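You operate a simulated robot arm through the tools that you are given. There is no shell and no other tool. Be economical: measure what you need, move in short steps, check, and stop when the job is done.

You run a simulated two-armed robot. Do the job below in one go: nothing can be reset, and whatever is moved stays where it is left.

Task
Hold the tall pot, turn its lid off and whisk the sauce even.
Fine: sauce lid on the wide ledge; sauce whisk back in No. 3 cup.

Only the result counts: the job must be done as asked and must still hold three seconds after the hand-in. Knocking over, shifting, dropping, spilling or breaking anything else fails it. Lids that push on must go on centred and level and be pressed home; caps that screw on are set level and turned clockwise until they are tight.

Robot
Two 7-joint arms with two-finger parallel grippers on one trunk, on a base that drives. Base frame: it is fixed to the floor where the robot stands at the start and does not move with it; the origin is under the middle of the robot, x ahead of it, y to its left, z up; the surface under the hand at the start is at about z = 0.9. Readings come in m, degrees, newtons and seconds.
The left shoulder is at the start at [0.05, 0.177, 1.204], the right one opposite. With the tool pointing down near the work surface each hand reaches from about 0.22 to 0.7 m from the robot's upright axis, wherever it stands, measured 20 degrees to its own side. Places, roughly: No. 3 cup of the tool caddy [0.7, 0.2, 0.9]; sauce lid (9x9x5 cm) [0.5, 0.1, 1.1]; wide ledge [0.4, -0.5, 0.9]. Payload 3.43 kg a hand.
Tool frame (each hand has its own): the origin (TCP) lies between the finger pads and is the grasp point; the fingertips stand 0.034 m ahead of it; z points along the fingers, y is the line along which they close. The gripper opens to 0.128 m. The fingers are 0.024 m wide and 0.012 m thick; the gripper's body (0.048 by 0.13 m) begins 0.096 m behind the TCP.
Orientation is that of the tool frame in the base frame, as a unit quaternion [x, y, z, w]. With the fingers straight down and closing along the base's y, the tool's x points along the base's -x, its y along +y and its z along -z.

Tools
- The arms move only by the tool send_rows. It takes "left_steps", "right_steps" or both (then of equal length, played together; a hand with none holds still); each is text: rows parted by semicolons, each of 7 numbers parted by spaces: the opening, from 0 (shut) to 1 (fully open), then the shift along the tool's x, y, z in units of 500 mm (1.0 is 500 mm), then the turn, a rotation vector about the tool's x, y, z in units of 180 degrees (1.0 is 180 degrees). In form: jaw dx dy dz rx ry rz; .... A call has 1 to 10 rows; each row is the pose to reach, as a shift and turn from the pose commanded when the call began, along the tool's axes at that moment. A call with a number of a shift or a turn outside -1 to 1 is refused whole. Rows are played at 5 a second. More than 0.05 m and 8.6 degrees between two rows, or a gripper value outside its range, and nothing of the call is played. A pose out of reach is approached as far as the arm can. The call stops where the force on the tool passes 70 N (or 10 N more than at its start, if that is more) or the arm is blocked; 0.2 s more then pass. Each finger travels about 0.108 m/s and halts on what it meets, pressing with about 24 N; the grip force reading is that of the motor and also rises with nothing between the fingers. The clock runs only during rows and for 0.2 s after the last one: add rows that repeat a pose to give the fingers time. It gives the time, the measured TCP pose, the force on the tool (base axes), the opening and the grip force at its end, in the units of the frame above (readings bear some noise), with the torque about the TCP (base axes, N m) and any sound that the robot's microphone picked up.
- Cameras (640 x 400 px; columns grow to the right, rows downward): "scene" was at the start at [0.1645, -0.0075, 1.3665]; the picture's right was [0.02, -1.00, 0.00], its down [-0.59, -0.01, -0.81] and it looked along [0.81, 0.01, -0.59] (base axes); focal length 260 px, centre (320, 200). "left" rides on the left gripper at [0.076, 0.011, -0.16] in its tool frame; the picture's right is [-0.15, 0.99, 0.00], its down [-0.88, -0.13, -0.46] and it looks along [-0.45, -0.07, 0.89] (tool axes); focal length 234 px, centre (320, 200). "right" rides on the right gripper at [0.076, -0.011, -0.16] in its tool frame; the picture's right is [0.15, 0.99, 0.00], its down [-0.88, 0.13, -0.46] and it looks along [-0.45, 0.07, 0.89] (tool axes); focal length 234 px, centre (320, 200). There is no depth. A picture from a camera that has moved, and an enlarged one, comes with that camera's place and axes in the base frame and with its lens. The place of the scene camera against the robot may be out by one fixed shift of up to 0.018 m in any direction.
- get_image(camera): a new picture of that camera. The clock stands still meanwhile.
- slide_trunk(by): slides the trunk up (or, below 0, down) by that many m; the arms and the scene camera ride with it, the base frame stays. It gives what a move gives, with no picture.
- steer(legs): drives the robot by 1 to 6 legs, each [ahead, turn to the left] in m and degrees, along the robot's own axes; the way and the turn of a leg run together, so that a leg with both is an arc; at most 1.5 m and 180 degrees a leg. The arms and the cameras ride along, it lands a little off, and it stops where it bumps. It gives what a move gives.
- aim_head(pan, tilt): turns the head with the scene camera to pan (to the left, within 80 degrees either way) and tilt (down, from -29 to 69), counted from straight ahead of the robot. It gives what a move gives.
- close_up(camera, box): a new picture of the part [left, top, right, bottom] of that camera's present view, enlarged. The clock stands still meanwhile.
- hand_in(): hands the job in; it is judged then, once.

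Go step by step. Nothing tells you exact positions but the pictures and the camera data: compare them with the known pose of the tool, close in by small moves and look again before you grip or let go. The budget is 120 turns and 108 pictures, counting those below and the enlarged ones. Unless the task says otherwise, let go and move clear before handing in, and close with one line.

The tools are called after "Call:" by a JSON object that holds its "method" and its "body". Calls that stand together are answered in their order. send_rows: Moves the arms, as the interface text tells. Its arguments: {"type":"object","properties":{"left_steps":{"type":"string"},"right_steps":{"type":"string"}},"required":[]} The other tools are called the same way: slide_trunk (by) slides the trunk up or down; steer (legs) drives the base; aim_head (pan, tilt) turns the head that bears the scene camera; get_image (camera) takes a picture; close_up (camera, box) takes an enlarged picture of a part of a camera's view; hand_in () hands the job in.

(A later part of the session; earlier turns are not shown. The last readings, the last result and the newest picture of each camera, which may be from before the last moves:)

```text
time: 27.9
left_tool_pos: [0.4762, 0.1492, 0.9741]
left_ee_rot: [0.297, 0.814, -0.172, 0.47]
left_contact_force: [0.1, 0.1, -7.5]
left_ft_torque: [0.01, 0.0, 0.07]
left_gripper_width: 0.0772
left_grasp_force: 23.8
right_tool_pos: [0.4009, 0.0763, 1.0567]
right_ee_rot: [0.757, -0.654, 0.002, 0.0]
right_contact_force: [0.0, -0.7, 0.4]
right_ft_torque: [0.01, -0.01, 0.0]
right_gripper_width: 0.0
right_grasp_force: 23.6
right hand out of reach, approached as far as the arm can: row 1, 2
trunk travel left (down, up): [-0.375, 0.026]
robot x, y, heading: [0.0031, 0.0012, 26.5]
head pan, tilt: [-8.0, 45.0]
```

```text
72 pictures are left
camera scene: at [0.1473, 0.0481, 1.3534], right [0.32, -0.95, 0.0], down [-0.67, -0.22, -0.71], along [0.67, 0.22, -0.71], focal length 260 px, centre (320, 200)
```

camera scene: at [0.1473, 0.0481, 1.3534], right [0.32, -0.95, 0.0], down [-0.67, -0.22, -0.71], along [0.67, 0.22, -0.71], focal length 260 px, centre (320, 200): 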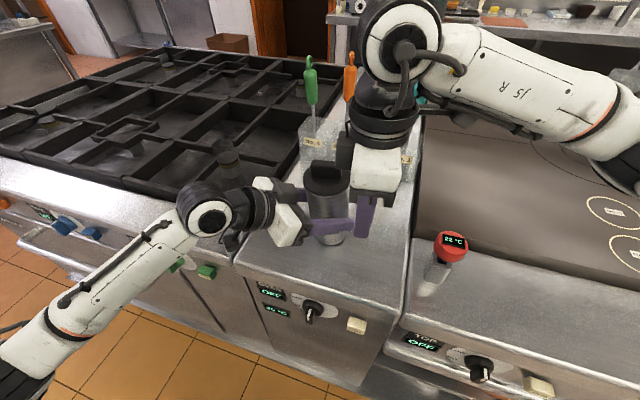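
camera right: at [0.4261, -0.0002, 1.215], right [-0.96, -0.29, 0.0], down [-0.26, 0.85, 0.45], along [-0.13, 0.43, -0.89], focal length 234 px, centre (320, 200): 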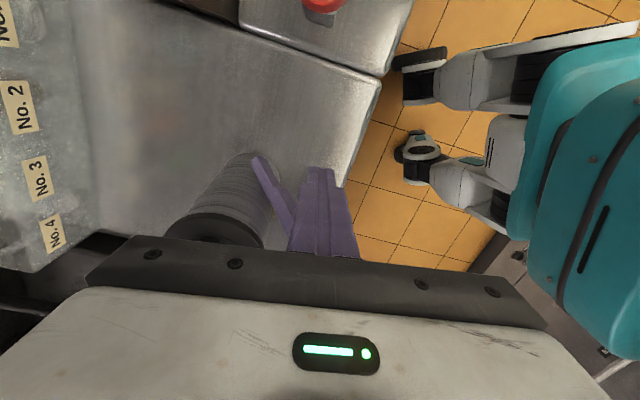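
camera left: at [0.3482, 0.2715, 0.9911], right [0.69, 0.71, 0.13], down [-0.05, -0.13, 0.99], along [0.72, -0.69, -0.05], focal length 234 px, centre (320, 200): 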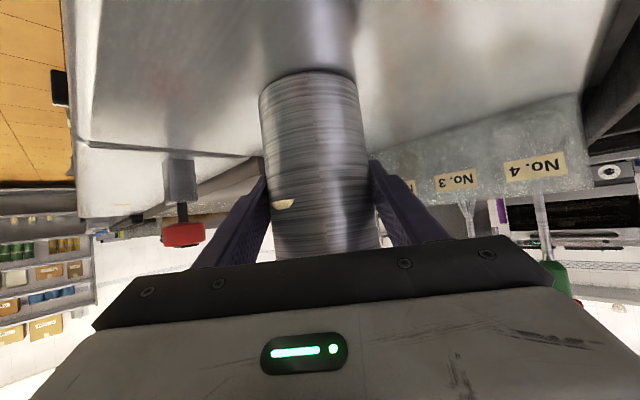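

The commanded pose is still over the pot. I draw it away from the pot and upward together so the hand rises clear without crossing the lid.

Call:
{"method": "send_rows", "body": {"right_steps": "0 0.032 0.051 -0.06 0 0 0; 0 0.064 0.101 -0.12 0 0 0; 0 0.096 0.152 -0.18 0 0 0; 0 0.127 0.203 -0.23 0 0 0; 0 0.127 0.203 -0.25 0 0 0.03; 0 0.127 0.203 -0.25 0 0 0.06"}}

Call:
{"method": "get_image", "body": {"camera": "scene"}}

Call:
{"method": "get_image", "body": {"camera": "right"}}

Call:
{"method": "get_image", "body": {"camera": "left"}}

```text
time: 29.3
left_tool_pos: [0.4763, 0.1485, 0.9751]
left_ee_rot: [0.297, 0.813, -0.172, 0.47]
left_contact_force: [-0.2, 0.5, -6.8]
left_ft_torque: [0.02, -0.01, 0.01]
left_gripper_width: 0.077
left_grasp_force: 23.7
right_tool_pos: [0.3155, -0.0054, 1.1817]
right_ee_rot: [-0.706, 0.708, 0.001, -0.001]
right_contact_force: [-0.6, 0.2, 0.0]
right_ft_torque: [-0.01, 0.03, -0.01]
right_gripper_width: 0.0
right_grasp_force: 23.9
trunk travel left (down, up): [-0.375, 0.026]
robot x, y, heading: [-0.0022, 0.0022, 26.5]
head pan, tilt: [-8.0, 45.0]
```

```text
71 pictures are left
camera scene: at [0.1476, 0.0478, 1.3534], right [0.32, -0.95, 0.0], down [-0.67, -0.22, -0.71], along [0.67, 0.22, -0.71], focal length 260 px, centre (320, 200)
```

scene: 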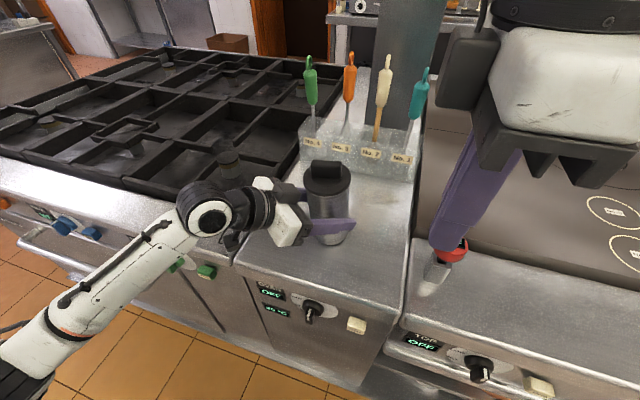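

```text
70 pictures are left
camera right: at [0.3281, -0.0818, 1.3401], right [-0.99, -0.15, 0.0], down [-0.13, 0.88, 0.45], along [-0.07, 0.45, -0.89], focal length 234 px, centre (320, 200)
```

right: 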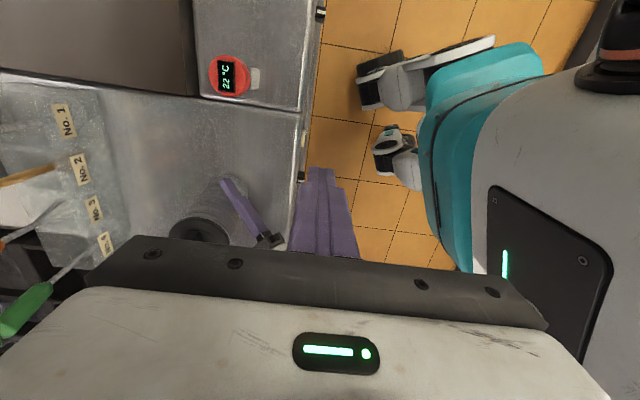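

```text
69 pictures are left
camera left: at [0.3487, 0.2716, 0.9906], right [0.69, 0.71, 0.13], down [-0.05, -0.13, 0.99], along [0.72, -0.69, -0.06], focal length 234 px, centre (320, 200)
```

left: 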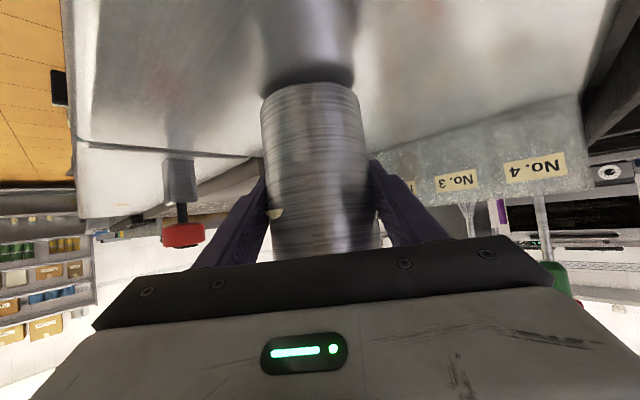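

The right hand is clear. The pot was pulled up about 8 mm in the left grip, which now carries its weight, so I lower it gently back onto the counter.

Call:
{"method": "send_rows", "body": {"left_steps": "0.4 0.0035 0 0.002 0 0 0; 0.4 0.007 0 0.004 0 0 0; 0.4 0.009 0 0.0052 0 0 0; 0.4 0.009 0 0.0052 0 0 0"}}

Call:
{"method": "close_up", "body": {"camera": "scene", "box": [270, 130, 390, 250]}}

Call:
{"method": "close_up", "body": {"camera": "left", "box": [220, 50, 420, 250]}}

```text
time: 30.3
left_tool_pos: [0.4761, 0.1469, 0.9722]
left_ee_rot: [0.296, 0.814, -0.169, 0.471]
left_contact_force: [1.0, 2.2, -0.9]
left_ft_torque: [0.26, 0.11, -0.05]
left_gripper_width: 0.077
left_grasp_force: 24.5
right_tool_pos: [0.3158, -0.0048, 1.1809]
right_ee_rot: [0.707, -0.707, 0.0, 0.001]
right_contact_force: [0.3, 0.3, 1.3]
right_ft_torque: [0.01, -0.01, -0.02]
right_gripper_width: 0.0
right_grasp_force: 24.1
trunk travel left (down, up): [-0.375, 0.026]
robot x, y, heading: [0.0047, 0.001, 26.7]
head pan, tilt: [-8.0, 45.0]
```

```text
3.33 times, centred on (330, 190) of scene
camera zoom: at [0.1472, 0.048, 1.3535], right [0.32, -0.95, 0.0], down [-0.67, -0.22, -0.71], along [0.67, 0.22, -0.71], focal length 866 px, centre (287, 233)
```

zoom: 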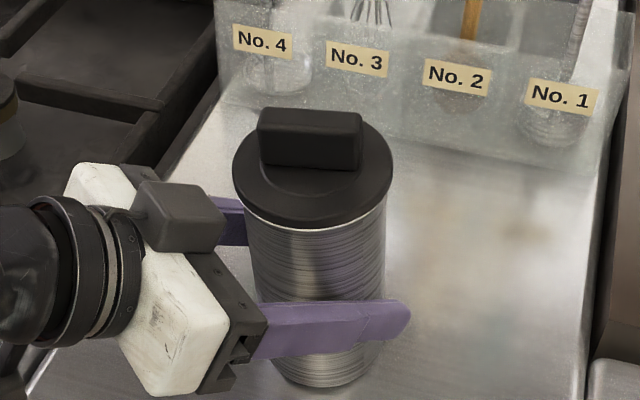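

```text
2.00 times, centred on (320, 150) of left
camera zoom: at [0.3484, 0.2702, 0.9862], right [0.69, 0.71, 0.13], down [-0.05, -0.13, 0.99], along [0.72, -0.69, -0.05], focal length 468 px, centre (320, 300)
```

zoom: 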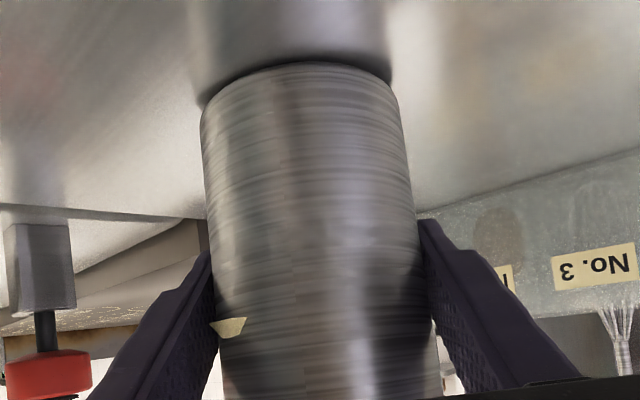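

The pot is standing on the counter again but sits slightly tilted in the grip. I open the left fingers a few millimetres so it settles flat, then check.

Call:
{"method": "send_rows", "body": {"left_steps": "0.62 0.009 0 0.0052 0 0 0; 0.66 0.009 0 0.0052 0 0 0; 0.7 0.009 0 0.0052 0 0 0; 0.7 0.009 0 0.0052 0 0 0"}}

Call:
{"method": "close_up", "body": {"camera": "scene", "box": [270, 130, 390, 250]}}

Call:
{"method": "get_image", "body": {"camera": "left"}}

```text
time: 31.3
left_tool_pos: [0.4758, 0.1464, 0.9664]
left_ee_rot: [0.298, 0.813, -0.172, 0.469]
left_contact_force: [-0.6, 0.0, 0.3]
left_ft_torque: [-0.01, 0.04, -0.01]
left_gripper_width: 0.0896
left_grasp_force: 0.0
right_tool_pos: [0.314, -0.0043, 1.1806]
right_ee_rot: [0.707, -0.707, -0.001, 0.001]
right_contact_force: [-0.2, 0.8, 0.4]
right_ft_torque: [0.02, 0.03, -0.01]
right_gripper_width: 0.0
right_grasp_force: 23.8
trunk travel left (down, up): [-0.375, 0.026]
robot x, y, heading: [0.0016, -0.0019, 26.2]
head pan, tilt: [-8.0, 45.0]
```

```text
3.33 times, centred on (330, 190) of scene
camera zoom: at [0.147, 0.0477, 1.3535], right [0.32, -0.95, 0.0], down [-0.67, -0.22, -0.71], along [0.67, 0.22, -0.71], focal length 866 px, centre (287, 233)
```

zoom: 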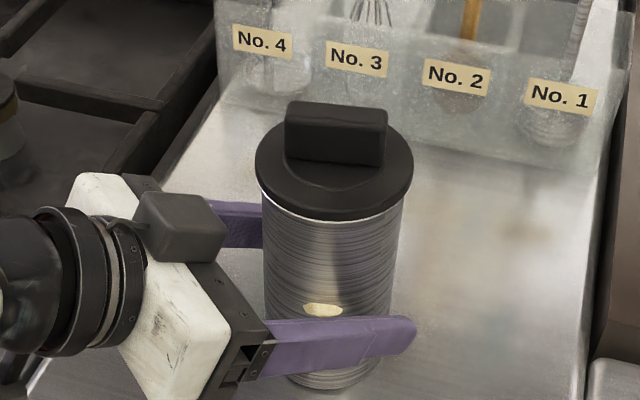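

```text
65 pictures are left
camera left: at [0.3476, 0.2694, 0.9803], right [0.69, 0.71, 0.13], down [-0.05, -0.13, 0.99], along [0.72, -0.69, -0.05], focal length 234 px, centre (320, 200)
```

left: 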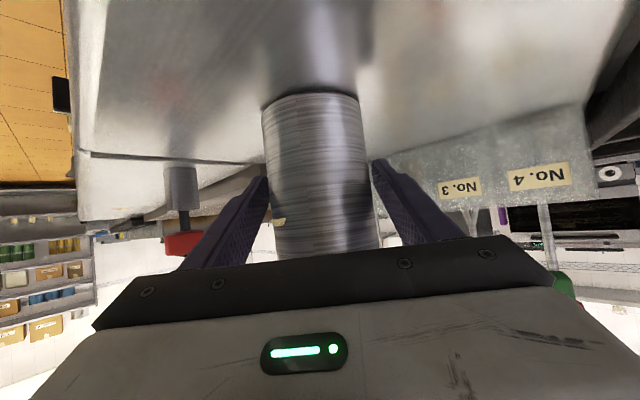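

The pot is upright again, within a few millimetres of where it was. The handle has turned to about 103° and a thin bright gap shows under the lid. I regrip the pot and unwind the right wrist at height for a second turn.

Call:
{"method": "send_rows", "body": {"left_steps": "0.66 0 0 0 0 0 0; 0.62 0 0 0 0 0 0; 0.58 0 0 0 0 0 0; 0.4 0 0 0 0 0 0; 0.4 0 0 0 0 0 0; 0.4 0 0 0 0 0 0; 0.4 0 0 0 0 0 0; 0.4 0 0 0 0 0 0; 0.4 0 0 0 0 0 0; 0.4 0 0 0 0 0 0", "right_steps": "0 0 0 -0.06 0 0 0.045; 0 0 0 -0.12 0 0 0.09; 0.1 -0.02 -0.03 -0.12 0 0 0.135; 0.2 -0.04 -0.06 -0.12 0 0 0.18; 0.3 -0.06 -0.09 -0.12 0 0 0.225; 0.4 -0.08 -0.12 -0.12 0 0 0.27; 0.5 -0.1 -0.14 -0.12 0 0 0.315; 0.5 -0.12 -0.16 -0.12 0 0 0.36; 0.5 -0.14 -0.18 -0.12 0 0 0.405; 0.5 -0.14 -0.18 -0.12 0 0 0.45"}}

```text
time: 33.5
left_tool_pos: [0.4759, 0.1475, 0.9655]
left_ee_rot: [0.297, 0.813, -0.172, 0.469]
left_contact_force: [-2.1, 0.9, 0.2]
left_ft_torque: [0.04, 0.11, 0.01]
left_gripper_width: 0.0765
left_grasp_force: 24.3
right_tool_pos: [0.4056, 0.064, 1.2402]
right_ee_rot: [-0.076, 0.997, -0.001, -0.001]
right_contact_force: [0.3, -0.5, -0.2]
right_ft_torque: [0.0, 0.01, 0.0]
right_gripper_width: 0.0642
right_grasp_force: 0.1
trunk travel left (down, up): [-0.375, 0.026]
robot x, y, heading: [-0.0025, -0.0001, 26.2]
head pan, tilt: [-8.0, 45.0]
```

Call:
{"method": "send_rows", "body": {"right_steps": "0.5 0 0 0 0 0 0.0475; 0.5 0 0 0 0 0 0.095; 0.5 -0.02 0.02 0 0 0 0.1425; 0.5 -0.05 0.04 0 0 0 0.19; 0.5 -0.08 0.06 0 0 0 0.2375; 0.5 -0.1 0.08 0 0 0 0.285; 0.5 -0.12 0.1 0 0 0 0.3325; 0.5 -0.14 0.12 0 0 0 0.38; 0.5 -0.163 0.139 0 0 0 0.4275; 0.5 -0.163 0.139 0 0 0 0.475"}}

Call:
{"method": "get_image", "body": {"camera": "right"}}

Call:
{"method": "get_image", "body": {"camera": "scene"}}

```text
time: 35.7
left_tool_pos: [0.4756, 0.1463, 0.9647]
left_ee_rot: [0.297, 0.813, -0.172, 0.47]
left_contact_force: [-1.2, 1.2, -0.4]
left_ft_torque: [-0.01, 0.0, -0.01]
left_gripper_width: 0.0767
left_grasp_force: 24.0
right_tool_pos: [0.4757, 0.146, 1.2408]
right_ee_rot: [0.62, 0.784, -0.001, 0.0]
right_contact_force: [-0.7, -0.3, -0.2]
right_ft_torque: [0.02, -0.02, -0.01]
right_gripper_width: 0.0636
right_grasp_force: 0.0
trunk travel left (down, up): [-0.375, 0.026]
robot x, y, heading: [-0.0032, -0.0002, 26.4]
head pan, tilt: [-8.0, 45.0]
```

```text
64 pictures are left
camera right: at [0.4478, 0.2162, 1.3993], right [0.93, 0.37, 0.0], down [0.33, -0.83, 0.46], along [0.17, -0.42, -0.89], focal length 234 px, centre (320, 200)
```

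right: 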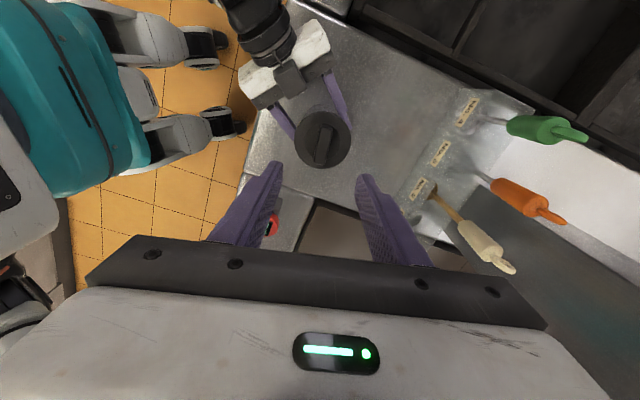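

```text
63 pictures are left
camera scene: at [0.1469, 0.0478, 1.3535], right [0.32, -0.95, 0.0], down [-0.67, -0.22, -0.71], along [0.67, 0.22, -0.71], focal length 260 px, centre (320, 200)
```

scene: 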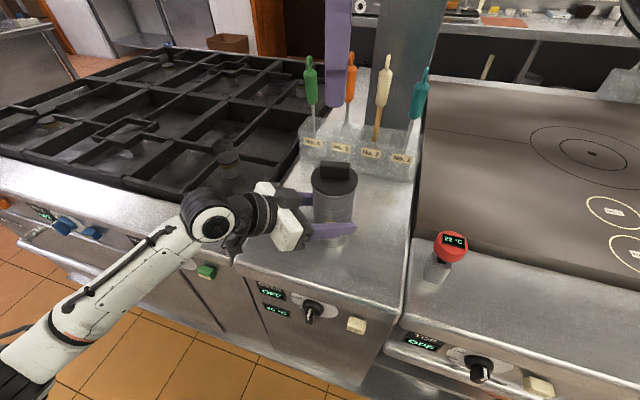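

Yaw -77° is reachable and lines up with the handle. I descend part way and look.

Call:
{"method": "send_rows", "body": {"right_steps": "0.5 0 0.006 0.08 0 0 0; 0.5 0 0.006 0.16 0 0 0; 0.5 0 0.006 0.21 0 0 0; 0.5 0 0.006 0.25 0 0 0; 0.5 0 0.006 0.25 0 0 0"}}

Call:
{"method": "get_image", "body": {"camera": "right"}}

Call:
{"method": "close_up", "body": {"camera": "scene", "box": [270, 130, 390, 250]}}

```text
time: 36.9
left_tool_pos: [0.4758, 0.1471, 0.9641]
left_ee_rot: [0.297, 0.814, -0.171, 0.469]
left_contact_force: [-0.5, 0.4, -0.5]
left_ft_torque: [-0.03, -0.01, -0.05]
left_gripper_width: 0.0766
left_grasp_force: 23.8
right_tool_pos: [0.4786, 0.1451, 1.1137]
right_ee_rot: [0.62, 0.785, -0.001, -0.001]
right_contact_force: [-0.2, 0.4, 0.2]
right_ft_torque: [-0.01, 0.03, 0.0]
right_gripper_width: 0.0642
right_grasp_force: 0.0
trunk travel left (down, up): [-0.375, 0.026]
robot x, y, heading: [0.0002, 0.003, 26.6]
head pan, tilt: [-8.0, 45.0]
```

```text
62 pictures are left
camera right: at [0.4503, 0.2166, 1.2719], right [0.93, 0.37, 0.0], down [0.33, -0.83, 0.46], along [0.17, -0.42, -0.89], focal length 234 px, centre (320, 200)
```

right: 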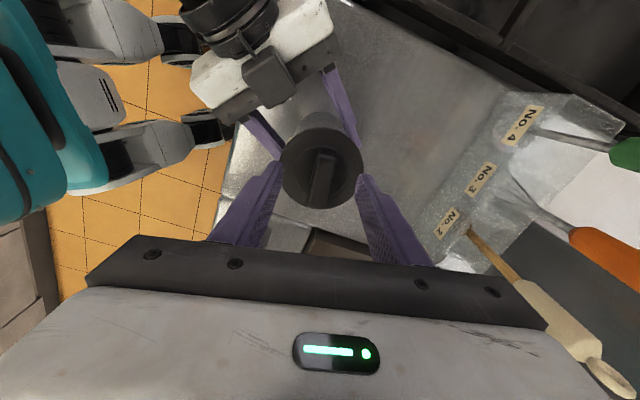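

```text
3.33 times, centred on (330, 190) of scene
camera zoom: at [0.1469, 0.0477, 1.3535], right [0.32, -0.95, 0.0], down [-0.67, -0.22, -0.71], along [0.67, 0.22, -0.71], focal length 866 px, centre (287, 233)
```

zoom: 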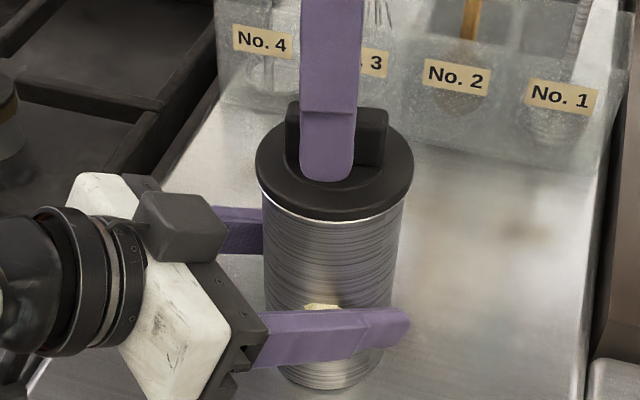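

Alignment is good. I lower the last 15 mm, grip, and turn about 80° counter-clockwise.

Call:
{"method": "send_rows", "body": {"right_steps": "0.5 0 0.001 0.015 0 0 0; 0.5 0 0.001 0.029 0 0 0; 0.35 0 0.001 0.029 0 0 0; 0.2 0 0.001 0.029 0 0 0; 0.1 0 0.001 0.029 0 0 0; 0 0 0.001 0.029 0 0 0; 0 0 0.001 0.029 0 0 0; 0 0 0.001 0.029 0 0 0"}}

Call:
{"method": "send_rows", "body": {"right_steps": "0 0 0 0 0 0 -0.03; 0 0 0 0 0 0 -0.07; 0 0 0 0 0 0 -0.11; 0 0 0 0 0 0 -0.15; 0 0 0 0 0 0 -0.19; 0 0 0 0 0 0 -0.23; 0 0 0 0 0 0 -0.23"}}

Call:
{"method": "close_up", "body": {"camera": "scene", "box": [270, 130, 390, 250]}}

```text
time: 38.7
left_tool_pos: [0.475, 0.1466, 0.9636]
left_ee_rot: [0.297, 0.814, -0.171, 0.47]
left_contact_force: [-10.5, -0.8, 2.2]
left_ft_torque: [0.31, -0.73, -0.22]
left_gripper_width: 0.0764
left_grasp_force: 23.6
right_tool_pos: [0.4782, 0.1453, 1.1009]
right_ee_rot: [0.62, 0.785, 0.0, 0.0]
right_contact_force: [9.5, 3.4, -0.5]
right_ft_torque: [0.24, -0.37, 0.03]
right_gripper_width: 0.017
right_grasp_force: 24.2
trunk travel left (down, up): [-0.375, 0.026]
robot x, y, heading: [-0.0036, 0.0013, 26.4]
head pan, tilt: [-8.0, 45.0]
```

```text
time: 40.3
left_tool_pos: [0.476, 0.1477, 0.9643]
left_ee_rot: [0.297, 0.813, -0.171, 0.47]
left_contact_force: [-0.2, -0.8, 0.1]
left_ft_torque: [-0.16, 0.32, 0.03]
left_gripper_width: 0.0762
left_grasp_force: 23.8
right_tool_pos: [0.4778, 0.1446, 1.1007]
right_ee_rot: [0.3, 0.954, -0.001, -0.001]
right_contact_force: [0.1, 0.0, -1.4]
right_ft_torque: [-0.01, -0.11, 0.04]
right_gripper_width: 0.017
right_grasp_force: 23.7
trunk travel left (down, up): [-0.375, 0.026]
robot x, y, heading: [0.0029, -0.0022, 26.7]
head pan, tilt: [-8.0, 45.0]
```

```text
3.33 times, centred on (330, 190) of scene
camera zoom: at [0.1471, 0.0476, 1.3534], right [0.32, -0.95, 0.0], down [-0.67, -0.22, -0.71], along [0.67, 0.22, -0.71], focal length 866 px, centre (287, 233)
```

zoom: 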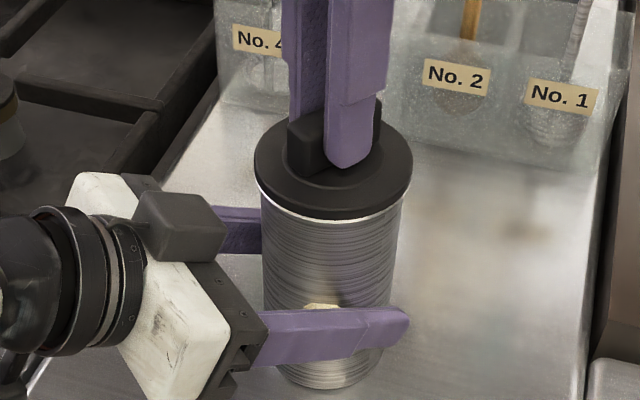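

The lid turns almost without torque and the gap has grown slightly. I turn another 80°.

Call:
{"method": "send_rows", "body": {"right_steps": "0 0 0 0 0 0 -0.045; 0 0 0 0 0 0 -0.09; 0 0 0 0 0 0 -0.135; 0 0 0 0 0 0 -0.18; 0 0 0 0 0 0 -0.225; 0 0 0 0 0 0 -0.27; 0 0 0 0 0 0 -0.315; 0 0 0 0 0 0 -0.36; 0 0 0 0 0 0 -0.405; 0 0 0 0 0 0 -0.45"}}

Call:
{"method": "close_up", "body": {"camera": "scene", "box": [270, 130, 390, 250]}}

```text
time: 42.5
left_tool_pos: [0.4741, 0.1486, 0.966]
left_ee_rot: [0.296, 0.814, -0.17, 0.47]
left_contact_force: [-2.4, 14.3, 1.5]
left_ft_torque: [-0.72, -0.05, 0.17]
left_gripper_width: 0.0765
left_grasp_force: 24.3
right_tool_pos: [0.4791, 0.1448, 1.1]
right_ee_rot: [-0.39, 0.921, -0.002, -0.001]
right_contact_force: [2.9, -11.6, -0.7]
right_ft_torque: [-0.62, -0.13, -0.23]
right_gripper_width: 0.0172
right_grasp_force: 23.5
trunk travel left (down, up): [-0.375, 0.026]
robot x, y, heading: [0.0024, -0.0045, 26.5]
head pan, tilt: [-8.0, 45.0]
```

```text
3.33 times, centred on (330, 190) of scene
camera zoom: at [0.147, 0.0479, 1.3535], right [0.32, -0.95, 0.0], down [-0.67, -0.22, -0.71], along [0.67, 0.22, -0.71], focal length 866 px, centre (287, 233)
```

zoom: 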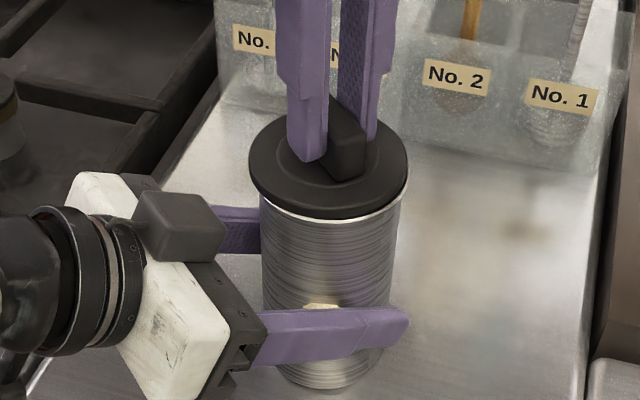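

The lid has turned about 220° in total. I try a gentle 4 mm lift and watch the force on the left hand.

Call:
{"method": "send_rows", "body": {"right_steps": "0 0 0 -0.004 0 0 0; 0 0 0 -0.008 0 0 0; 0 0 0 -0.008 0 0 0"}}

Call:
{"method": "close_up", "body": {"camera": "scene", "box": [270, 130, 390, 250]}}

```text
time: 43.3
left_tool_pos: [0.4762, 0.1484, 0.9659]
left_ee_rot: [0.296, 0.814, -0.171, 0.47]
left_contact_force: [2.3, 13.3, 2.5]
left_ft_torque: [-0.7, 0.35, 0.05]
left_gripper_width: 0.0763
left_grasp_force: 23.8
right_tool_pos: [0.4781, 0.1455, 1.1052]
right_ee_rot: [-0.39, 0.921, -0.001, -0.002]
right_contact_force: [-2.9, -12.3, -5.4]
right_ft_torque: [-0.77, 0.18, -0.07]
right_gripper_width: 0.0168
right_grasp_force: 24.1
trunk travel left (down, up): [-0.375, 0.026]
robot x, y, heading: [-0.0009, 0.0023, 26.6]
head pan, tilt: [-8.0, 45.0]
```

```text
3.33 times, centred on (330, 190) of scene
camera zoom: at [0.1472, 0.0479, 1.3534], right [0.32, -0.95, 0.0], down [-0.67, -0.22, -0.71], along [0.67, 0.22, -0.71], focal length 866 px, centre (287, 233)
```

zoom: 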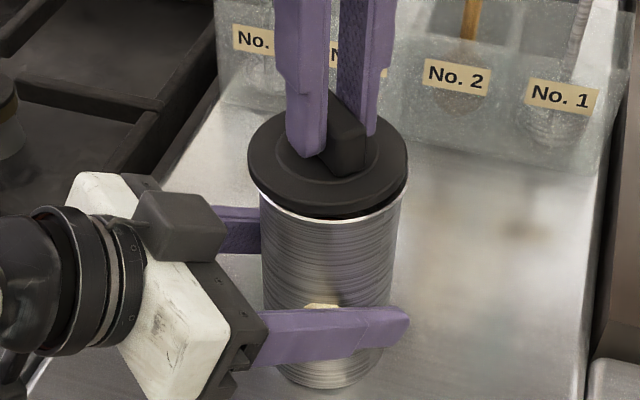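

There is still some pull, and a side load of about 12 N shows I am slightly off centre. I shift 3 mm towards -y and turn about 27° more.

Call:
{"method": "send_rows", "body": {"right_steps": "0 0.002 -0.002 0.002 0 0 0; 0 0.0043 -0.0042 0.004 0 0 0; 0 0.0043 -0.0042 0.004 0 0 -0.04; 0 0.0043 -0.0042 0.002 0 0 -0.08; 0 0.0043 -0.0042 0 0 0 -0.12; 0 0.0043 -0.0042 0 0 0 -0.15; 0 0.0043 -0.0042 0 0 0 -0.15"}}

Call:
{"method": "get_image", "body": {"camera": "right"}}

```text
time: 44.9
left_tool_pos: [0.475, 0.1467, 0.9652]
left_ee_rot: [0.297, 0.814, -0.172, 0.469]
left_contact_force: [-2.5, 4.5, 1.9]
left_ft_torque: [0.11, -0.07, -0.01]
left_gripper_width: 0.076
left_grasp_force: 23.6
right_tool_pos: [0.4769, 0.1447, 1.1054]
right_ee_rot: [-0.595, 0.804, 0.001, -0.001]
right_contact_force: [2.2, -2.3, 0.6]
right_ft_torque: [-0.1, -0.12, -0.06]
right_gripper_width: 0.0172
right_grasp_force: 24.2
trunk travel left (down, up): [-0.375, 0.026]
robot x, y, heading: [0.0018, 0.0014, 26.3]
head pan, tilt: [-8.0, 45.0]
```

```text
57 pictures are left
camera right: at [0.467, 0.0667, 1.2642], right [-0.99, 0.15, 0.0], down [0.13, 0.88, 0.46], along [0.07, 0.45, -0.89], focal length 234 px, centre (320, 200)
```

right: 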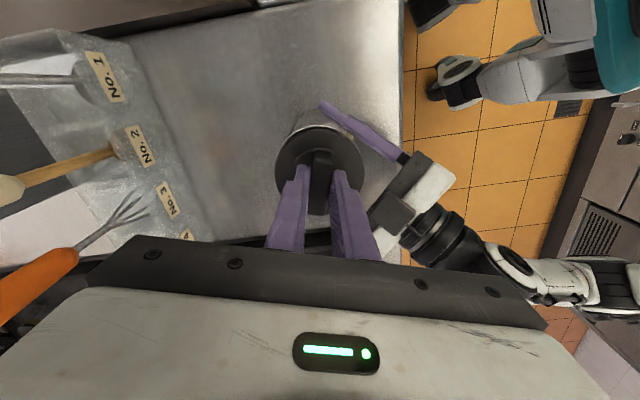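

The forces have fallen off. I try lifting 8 mm.

Call:
{"method": "send_rows", "body": {"right_steps": "0 0 0 -0.004 0 0 0; 0 0 0 -0.008 0 0 0; 0 0 0 -0.012 0 0 0; 0 0 0 -0.016 0 0 0; 0 0 0 -0.016 0 0 0"}}

Call:
{"method": "close_up", "body": {"camera": "scene", "box": [270, 130, 390, 250]}}

```text
time: 46.1
left_tool_pos: [0.4751, 0.1471, 0.966]
left_ee_rot: [0.298, 0.813, -0.172, 0.469]
left_contact_force: [0.7, -1.4, 2.1]
left_ft_torque: [0.12, 0.24, 0.0]
left_gripper_width: 0.0764
left_grasp_force: 23.9
right_tool_pos: [0.4768, 0.1434, 1.1135]
right_ee_rot: [-0.595, 0.804, 0.001, -0.002]
right_contact_force: [0.3, -0.6, -0.4]
right_ft_torque: [0.01, -0.02, -0.02]
right_gripper_width: 0.017
right_grasp_force: 24.0
trunk travel left (down, up): [-0.375, 0.026]
robot x, y, heading: [0.0014, -0.002, 26.6]
head pan, tilt: [-8.0, 45.0]
```

```text
3.33 times, centred on (330, 190) of scene
camera zoom: at [0.1469, 0.0475, 1.3535], right [0.32, -0.95, 0.0], down [-0.67, -0.22, -0.71], along [0.67, 0.22, -0.71], focal length 866 px, centre (287, 233)
```

zoom: 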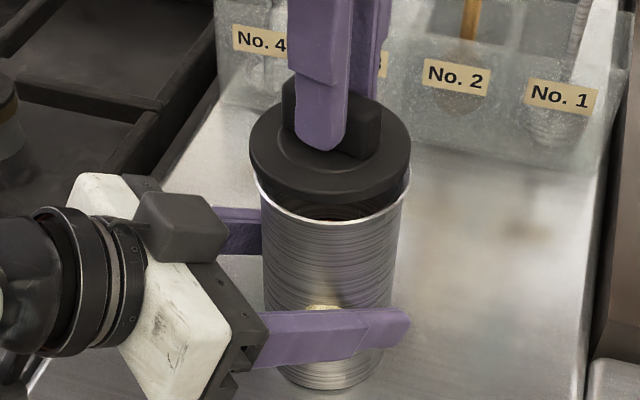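

The lid is free. I lift it straight up while turning the wrist back to a comfortable yaw, and look inside the pot.

Call:
{"method": "send_rows", "body": {"right_steps": "0 0 0 -0.03 0 0 0; 0 0 0 -0.06 0 0 0.02; 0 0 0 -0.09 0 0 0.06; 0 0 0 -0.12 0 0 0.1; 0 0 0 -0.15 0 0 0.14; 0 0 0 -0.18 0 0 0.18; 0 0 0 -0.2 0 0 0.22; 0 0 0 -0.2 0 0 0.26; 0 0 0 -0.2 0 0 0.3; 0 0 0 -0.2 0 0 0.3"}}

Call:
{"method": "get_image", "body": {"camera": "scene"}}

```text
time: 48.3
left_tool_pos: [0.4753, 0.1474, 0.9648]
left_ee_rot: [0.297, 0.813, -0.172, 0.47]
left_contact_force: [0.5, -2.2, 0.0]
left_ft_torque: [0.01, 0.23, 0.07]
left_gripper_width: 0.0763
left_grasp_force: 24.0
right_tool_pos: [0.4794, 0.1439, 1.2134]
right_ee_rot: [-0.164, 0.987, 0.0, -0.001]
right_contact_force: [-0.2, 0.3, 0.3]
right_ft_torque: [-0.02, 0.02, -0.02]
right_gripper_width: 0.0171
right_grasp_force: 23.7
trunk travel left (down, up): [-0.375, 0.026]
robot x, y, heading: [-0.0005, 0.0021, 26.3]
head pan, tilt: [-8.0, 45.0]
```

```text
55 pictures are left
camera scene: at [0.147, 0.0475, 1.3535], right [0.32, -0.95, 0.0], down [-0.67, -0.22, -0.71], along [0.67, 0.22, -0.71], focal length 260 px, centre (320, 200)
```

scene: 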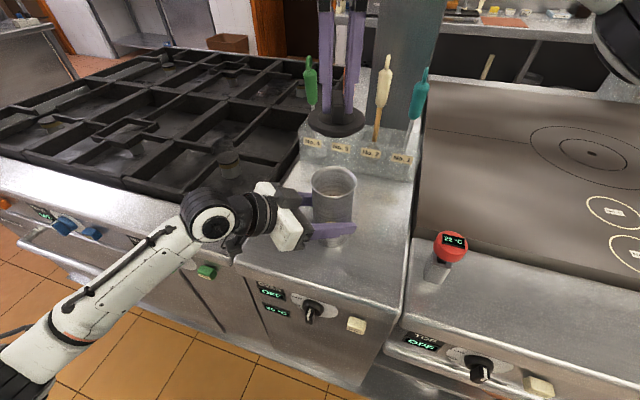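

The pot is open and still held. I keep the left hand where it is and carry the lid at height over the clean part of the ledge, about (0.43, -0.28).

Call:
{"method": "send_rows", "body": {"right_steps": "0 0.041 -0.085 0 0 0 0.02; 0 0.082 -0.17 0 0 0 0.04; 0 0.122 -0.254 0 0 0 0.06; 0 0.163 -0.339 0 0 0 0.08; 0 0.204 -0.424 0 0 0 0.1; 0 0.245 -0.508 0 0 0 0.12; 0 0.286 -0.593 0 0 0 0.14; 0 0.326 -0.677 0 0 0 0.16; 0 0.367 -0.762 0 0 0 0.17; 0 0.367 -0.762 0 0 0 0.17"}}

Call:
{"method": "get_image", "body": {"camera": "right"}}

Call:
{"method": "aim_head", "body": {"pan": -50, "tilt": 45}}

Call:
{"method": "get_image", "body": {"camera": "scene"}}

```text
time: 50.5
left_tool_pos: [0.4755, 0.1454, 0.9637]
left_ee_rot: [0.296, 0.814, -0.172, 0.47]
left_contact_force: [-0.7, -2.4, 0.2]
left_ft_torque: [0.09, 0.17, 0.04]
left_gripper_width: 0.0762
left_grasp_force: 23.6
right_tool_pos: [0.4597, -0.222, 1.1959]
right_ee_rot: [0.102, 0.995, -0.001, -0.001]
right_contact_force: [0.0, 0.5, -0.7]
right_ft_torque: [-0.01, 0.0, 0.01]
right_gripper_width: 0.0169
right_grasp_force: 24.1
right hand out of reach, approached as far as the arm can: row 8, 9, 10
trunk travel left (down, up): [-0.375, 0.026]
robot x, y, heading: [-0.0004, 0.0015, 26.7]
head pan, tilt: [-8.0, 45.0]
```

```text
54 pictures are left
camera right: at [0.3847, -0.2187, 1.3532], right [0.06, 1.0, 0.0], down [0.89, -0.05, 0.45], along [0.45, -0.03, -0.89], focal length 234 px, centre (320, 200)
```

right: 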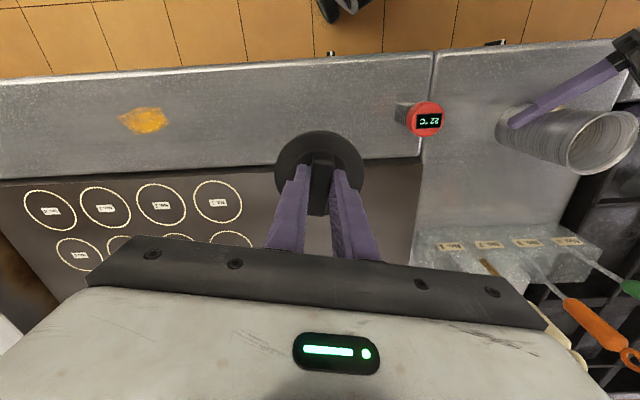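

```text
time: 51.6
left_tool_pos: [0.475, 0.1474, 0.9651]
left_ee_rot: [0.297, 0.814, -0.171, 0.47]
left_contact_force: [0.1, -1.7, -0.4]
left_ft_torque: [0.02, 0.17, 0.06]
left_gripper_width: 0.0762
left_grasp_force: 24.3
right_tool_pos: [0.4603, -0.2219, 1.1945]
right_ee_rot: [0.102, 0.995, -0.001, -0.001]
right_contact_force: [0.3, -0.5, -0.7]
right_ft_torque: [-0.01, -0.02, -0.04]
right_gripper_width: 0.0169
right_grasp_force: 23.6
trunk travel left (down, up): [-0.375, 0.026]
robot x, y, heading: [0.0002, 0.0007, 26.4]
head pan, tilt: [-50.0, 45.0]
```

```text
53 pictures are left
camera scene: at [0.1445, -0.0106, 1.3535], right [-0.4, -0.92, 0.0], down [-0.65, 0.28, -0.71], along [0.65, -0.28, -0.71], focal length 260 px, centre (320, 200)
```

scene: 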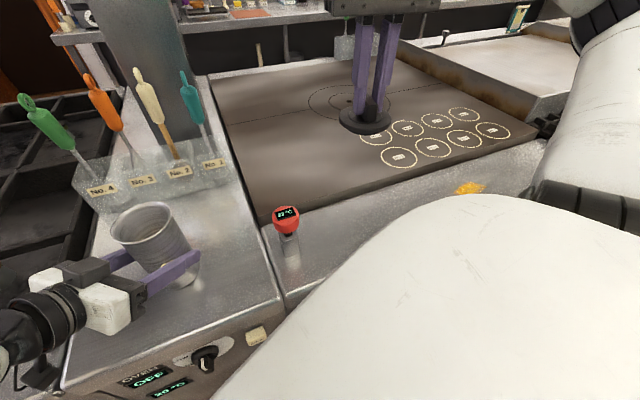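

The wrist limit stopped the hand at (0.46, -0.22), which is clear of both the thermometer and the spill. The ledge runs from x 0.37 to 0.54. I come down there and stop a little above it.

Call:
{"method": "send_rows", "body": {"right_steps": "0 0.006 -0.002 0.08 0 0 0; 0 0.012 -0.005 0.16 0 0 0; 0 0.018 -0.008 0.24 0 0 0; 0 0.024 -0.011 0.32 0 0 0; 0 0.024 -0.011 0.38 0 0 0; 0 0.024 -0.011 0.42 0 0 0; 0 0.024 -0.011 0.42 0 0 0"}}

Call:
{"method": "get_image", "body": {"camera": "right"}}

Call:
{"method": "close_up", "body": {"camera": "scene", "box": [260, 80, 480, 300]}}

```text
time: 53.2
left_tool_pos: [0.4758, 0.1483, 0.9642]
left_ee_rot: [0.296, 0.814, -0.171, 0.47]
left_contact_force: [-0.3, 2.2, -0.1]
left_ft_torque: [0.19, 0.17, -0.05]
left_gripper_width: 0.076
left_grasp_force: 23.9
right_tool_pos: [0.4462, -0.2274, 0.9853]
right_ee_rot: [0.102, 0.995, -0.001, 0.0]
right_contact_force: [0.2, 0.2, -0.8]
right_ft_torque: [0.0, 0.02, 0.02]
right_gripper_width: 0.0171
right_grasp_force: 24.2
trunk travel left (down, up): [-0.375, 0.026]
robot x, y, heading: [-0.0002, 0.0006, 26.5]
head pan, tilt: [-50.0, 45.0]
```

```text
52 pictures are left
camera right: at [0.3716, -0.2239, 1.144], right [0.06, 1.0, 0.0], down [0.89, -0.05, 0.45], along [0.45, -0.03, -0.89], focal length 234 px, centre (320, 200)
```

right: 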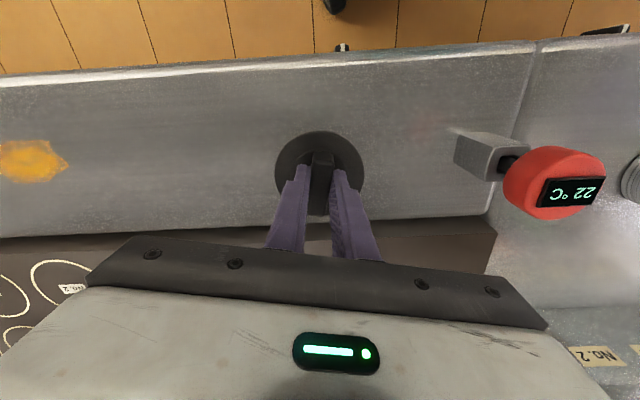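

```text
1.82 times, centred on (370, 190) of scene
camera zoom: at [0.1445, -0.0103, 1.3535], right [-0.4, -0.92, 0.0], down [-0.65, 0.28, -0.71], along [0.65, -0.28, -0.71], focal length 472 px, centre (229, 218)
```

zoom: 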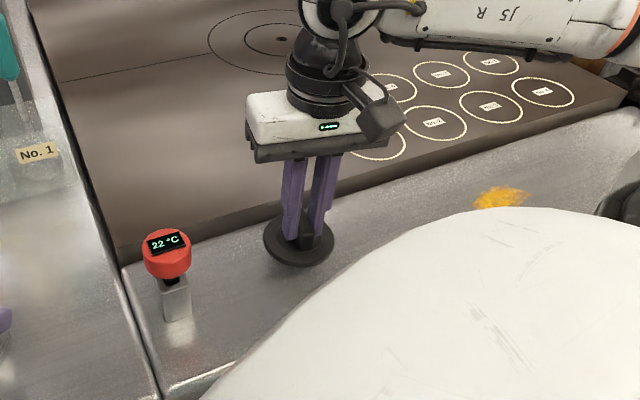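

The lid sits over clean ledge. I lower it slowly until the force shows contact.

Call:
{"method": "send_rows", "body": {"right_steps": "0 0 0 0.01 0 0 0; 0 0 0 0.02 0 0 0; 0 0 0 0.03 0 0 0; 0 0 0 0.036 0 0 0; 0 0 0 0.036 0 0 0"}}

Call:
{"method": "close_up", "body": {"camera": "scene", "box": [320, 160, 420, 240]}}

```text
time: 54.4
left_tool_pos: [0.4764, 0.1466, 0.9654]
left_ee_rot: [0.297, 0.813, -0.172, 0.47]
left_contact_force: [0.9, 1.5, 1.0]
left_ft_torque: [0.22, 0.05, -0.04]
left_gripper_width: 0.076
left_grasp_force: 24.2
right_tool_pos: [0.4485, -0.2271, 0.9671]
right_ee_rot: [0.102, 0.995, -0.001, -0.001]
right_contact_force: [-0.3, 0.2, 0.0]
right_ft_torque: [0.0, -0.02, -0.01]
right_gripper_width: 0.0169
right_grasp_force: 24.1
trunk travel left (down, up): [-0.375, 0.026]
robot x, y, heading: [-0.001, -0.0016, 26.4]
head pan, tilt: [-50.0, 45.0]
```

```text
5.00 times, centred on (370, 200) of scene
camera zoom: at [0.1446, -0.0104, 1.3534], right [-0.4, -0.92, 0.0], down [-0.65, 0.28, -0.71], along [0.65, -0.28, -0.71], focal length 1299 px, centre (70, 200)
```

zoom: 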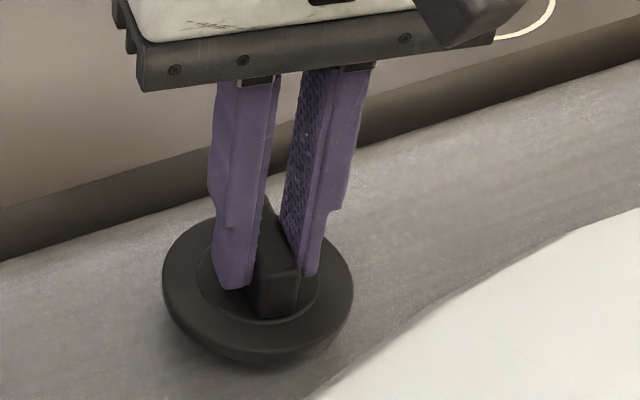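

Call:
{"method": "send_rows", "body": {"right_steps": "0 0 0 0.006 0 0 0; 0 0 0 0.012 0 0 0; 0 0 0 0.018 0 0 0; 0 0 0 0.018 0 0 0"}}

```text
time: 55.4
left_tool_pos: [0.4752, 0.1468, 0.9643]
left_ee_rot: [0.297, 0.813, -0.172, 0.47]
left_contact_force: [0.1, -0.4, -0.3]
left_ft_torque: [0.08, -0.09, -0.02]
left_gripper_width: 0.076
left_grasp_force: 23.7
right_tool_pos: [0.4472, -0.227, 0.9588]
right_ee_rot: [0.101, 0.995, 0.0, 0.001]
right_contact_force: [-0.2, -0.4, 8.7]
right_ft_torque: [0.0, -0.19, -0.03]
right_gripper_width: 0.017
right_grasp_force: 24.8
trunk travel left (down, up): [-0.375, 0.026]
robot x, y, heading: [0.0001, 0.0001, 26.3]
head pan, tilt: [-50.0, 45.0]
```

Contact at about 9 N means the lid is resting on the ledge. I open and rise straight up.

Call:
{"method": "send_rows", "body": {"right_steps": "0.1 0 0 -0.003 0 0 0; 0.25 0 0 -0.003 0 0 0; 0.4 0 0 -0.003 0 0 0; 0.5 0 0 -0.003 0 0 0; 0.5 0 0 -0.05 0 0 0; 0.5 0 0 -0.12 0 0 0; 0.5 0 0 -0.2 0 0 0; 0.5 0 0 -0.28 0 0 0; 0.5 0 0 -0.36 0 0 0; 0.5 0 0 -0.42 0 0 0"}}

Call:
{"method": "get_image", "body": {"camera": "right"}}

Call:
{"method": "aim_head", "body": {"pan": -8, "tilt": 45}}

Call:
{"method": "get_image", "body": {"camera": "scene"}}

```text
time: 57.6
left_tool_pos: [0.4758, 0.1469, 0.9629]
left_ee_rot: [0.296, 0.814, -0.172, 0.47]
left_contact_force: [-1.2, -0.2, -0.4]
left_ft_torque: [0.12, 0.04, 0.07]
left_gripper_width: 0.0761
left_grasp_force: 24.1
right_tool_pos: [0.443, -0.2346, 1.1132]
right_ee_rot: [0.119, 0.993, 0.018, -0.016]
right_contact_force: [0.6, -0.6, -0.9]
right_ft_torque: [-0.02, -0.01, 0.01]
right_gripper_width: 0.0641
right_grasp_force: 0.1
right hand out of reach, approached as far as the arm can: row 9, 10
trunk travel left (down, up): [-0.375, 0.026]
robot x, y, heading: [0.0028, 0.001, 26.7]
head pan, tilt: [-50.0, 45.0]
```

```text
49 pictures are left
camera right: at [0.3715, -0.235, 1.2739], right [0.09, 1.0, 0.04], down [0.9, -0.1, 0.43], along [0.43, -0.01, -0.9], focal length 234 px, centre (320, 200)
```

right: 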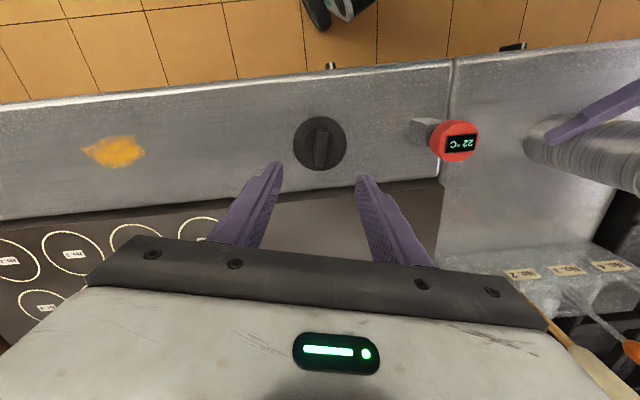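

```text
time: 58.7
left_tool_pos: [0.4757, 0.1459, 0.965]
left_ee_rot: [0.296, 0.813, -0.171, 0.471]
left_contact_force: [-1.1, 0.7, 0.1]
left_ft_torque: [0.01, -0.03, -0.01]
left_gripper_width: 0.076
left_grasp_force: 23.8
right_tool_pos: [0.4429, -0.234, 1.1133]
right_ee_rot: [0.119, 0.993, 0.019, -0.015]
right_contact_force: [-0.2, -0.7, 0.4]
right_ft_torque: [0.02, 0.01, 0.01]
right_gripper_width: 0.064
right_grasp_force: 0.0
trunk travel left (down, up): [-0.375, 0.026]
robot x, y, heading: [0.0006, 0.0047, 26.4]
head pan, tilt: [-8.0, 45.0]
```

```text
48 pictures are left
camera scene: at [0.1472, 0.0477, 1.3535], right [0.31, -0.95, 0.0], down [-0.67, -0.22, -0.71], along [0.67, 0.22, -0.71], focal length 260 px, centre (320, 200)
```

scene: 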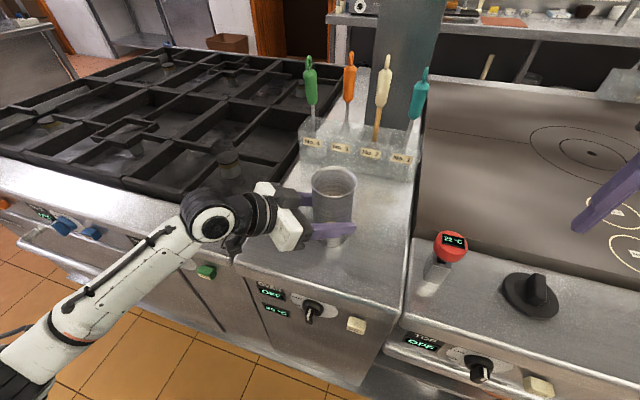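

The lid rests on the ledge, clear of everything. The whisk is too far for either arm (handle near x 0.77), so I release the pot, lift the left hand clear, and then drive forward a little.

Call:
{"method": "send_rows", "body": {"left_steps": "0.62 0 0 0 0 0 0; 0.75 0 0 0 0 0 0; 1 0 0 0 0 0 0; 1 0 0 -0.06 0 0 0; 1 0 0 -0.14 0 0 0; 1 0 0 -0.22 0 0 0; 1 0 0 -0.28 0 0 0; 1 -0.08 0 -0.33 0 0 0; 1 -0.16 0 -0.38 0 0 0; 1 -0.24 0 -0.42 0 0 0"}}

Call:
{"method": "get_image", "body": {"camera": "scene"}}

Call:
{"method": "close_up", "body": {"camera": "scene", "box": [290, 150, 380, 240]}}

```text
time: 60.9
left_tool_pos: [0.3836, 0.2267, 1.175]
left_ee_rot: [0.297, 0.814, -0.171, 0.469]
left_contact_force: [-0.5, -0.7, 0.1]
left_ft_torque: [-0.03, 0.0, 0.03]
left_gripper_width: 0.1279
left_grasp_force: 0.1
right_tool_pos: [0.4436, -0.2343, 1.1125]
right_ee_rot: [0.118, 0.993, 0.019, -0.015]
right_contact_force: [-0.3, 0.5, -0.3]
right_ft_torque: [0.02, 0.02, 0.02]
right_gripper_width: 0.0639
right_grasp_force: 0.1
trunk travel left (down, up): [-0.375, 0.026]
robot x, y, heading: [-0.0002, -0.0016, 26.5]
head pan, tilt: [-8.0, 45.0]
```

```text
47 pictures are left
camera scene: at [0.1472, 0.0473, 1.3534], right [0.32, -0.95, 0.0], down [-0.67, -0.22, -0.71], along [0.67, 0.22, -0.71], focal length 260 px, centre (320, 200)
```

scene: 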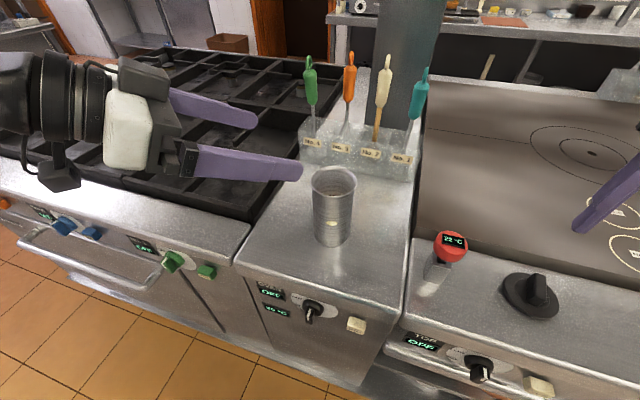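

```text
4.44 times, centred on (335, 195) of scene
camera zoom: at [0.1472, 0.0473, 1.3534], right [0.32, -0.95, 0.0], down [-0.67, -0.22, -0.71], along [0.67, 0.22, -0.71], focal length 1155 px, centre (253, 222)
```

zoom: 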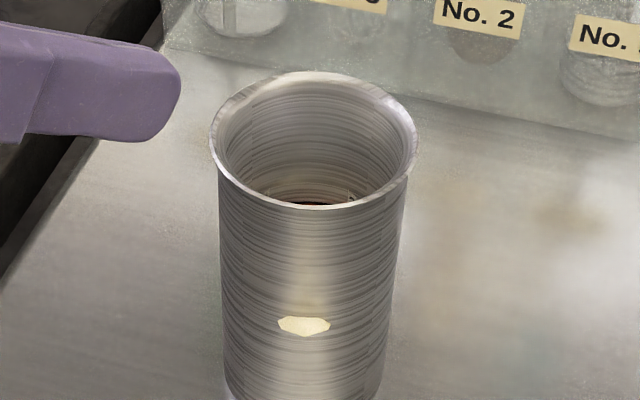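

The pot stands upright and open, with the sauce deep inside. I drive forward about 15 cm.

Call:
{"method": "steer", "body": {"legs": [[0.15, 0]]}}

Call:
{"method": "get_image", "body": {"camera": "scene"}}

Call:
{"method": "get_image", "body": {"camera": "right"}}

Call:
{"method": "get_image", "body": {"camera": "left"}}

```text
time: 62.3
left_tool_pos: [0.4656, 0.2662, 1.1748]
left_ee_rot: [0.298, 0.813, -0.172, 0.469]
left_contact_force: [-0.1, -0.3, -0.3]
left_ft_torque: [-0.01, -0.03, -0.02]
left_gripper_width: 0.1279
left_grasp_force: 0.1
right_tool_pos: [0.5249, -0.1953, 1.1134]
right_ee_rot: [0.121, 0.992, 0.018, -0.015]
right_contact_force: [0.6, 0.1, -0.3]
right_ft_torque: [-0.04, 0.04, 0.0]
right_gripper_width: 0.064
right_grasp_force: 0.0
trunk travel left (down, up): [-0.375, 0.026]
robot x, y, heading: [0.069, 0.069, 26.2]
head pan, tilt: [-8.0, 45.0]
```

```text
45 pictures are left
camera scene: at [0.2164, 0.1144, 1.3533], right [0.31, -0.95, 0.0], down [-0.67, -0.22, -0.71], along [0.67, 0.22, -0.71], focal length 260 px, centre (320, 200)
```

scene: 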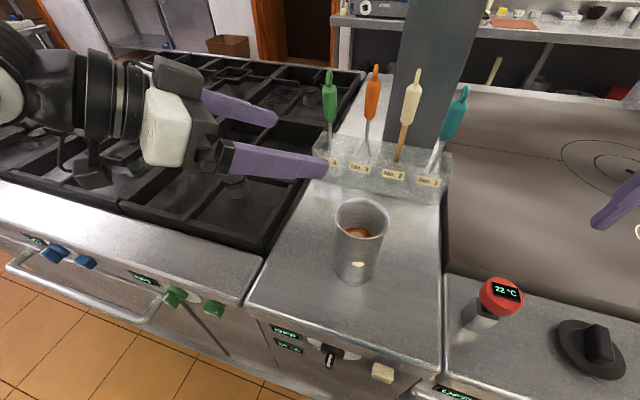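

```text
44 pictures are left
camera right: at [0.4532, -0.1955, 1.2736], right [0.09, 0.99, 0.04], down [0.9, -0.1, 0.43], along [0.43, -0.01, -0.9], focal length 234 px, centre (320, 200)
```

right: 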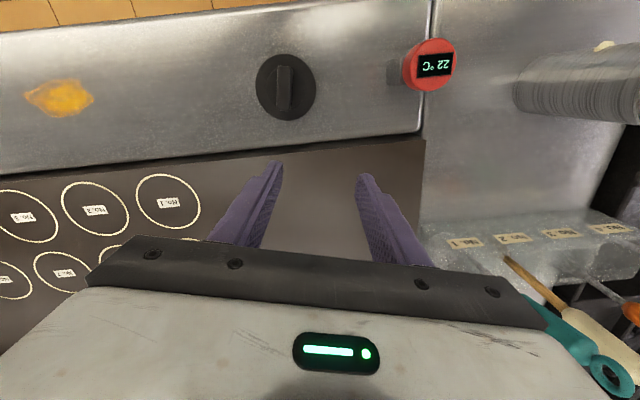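

```text
43 pictures are left
camera left: at [0.3382, 0.3887, 1.1897], right [0.69, 0.71, 0.13], down [-0.05, -0.13, 0.99], along [0.72, -0.69, -0.05], focal length 234 px, centre (320, 200)
```

left: 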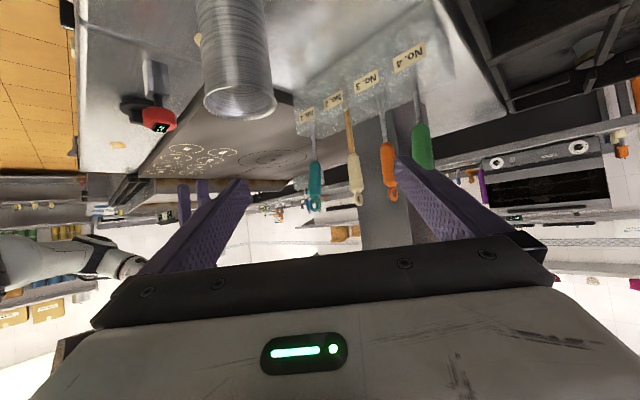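

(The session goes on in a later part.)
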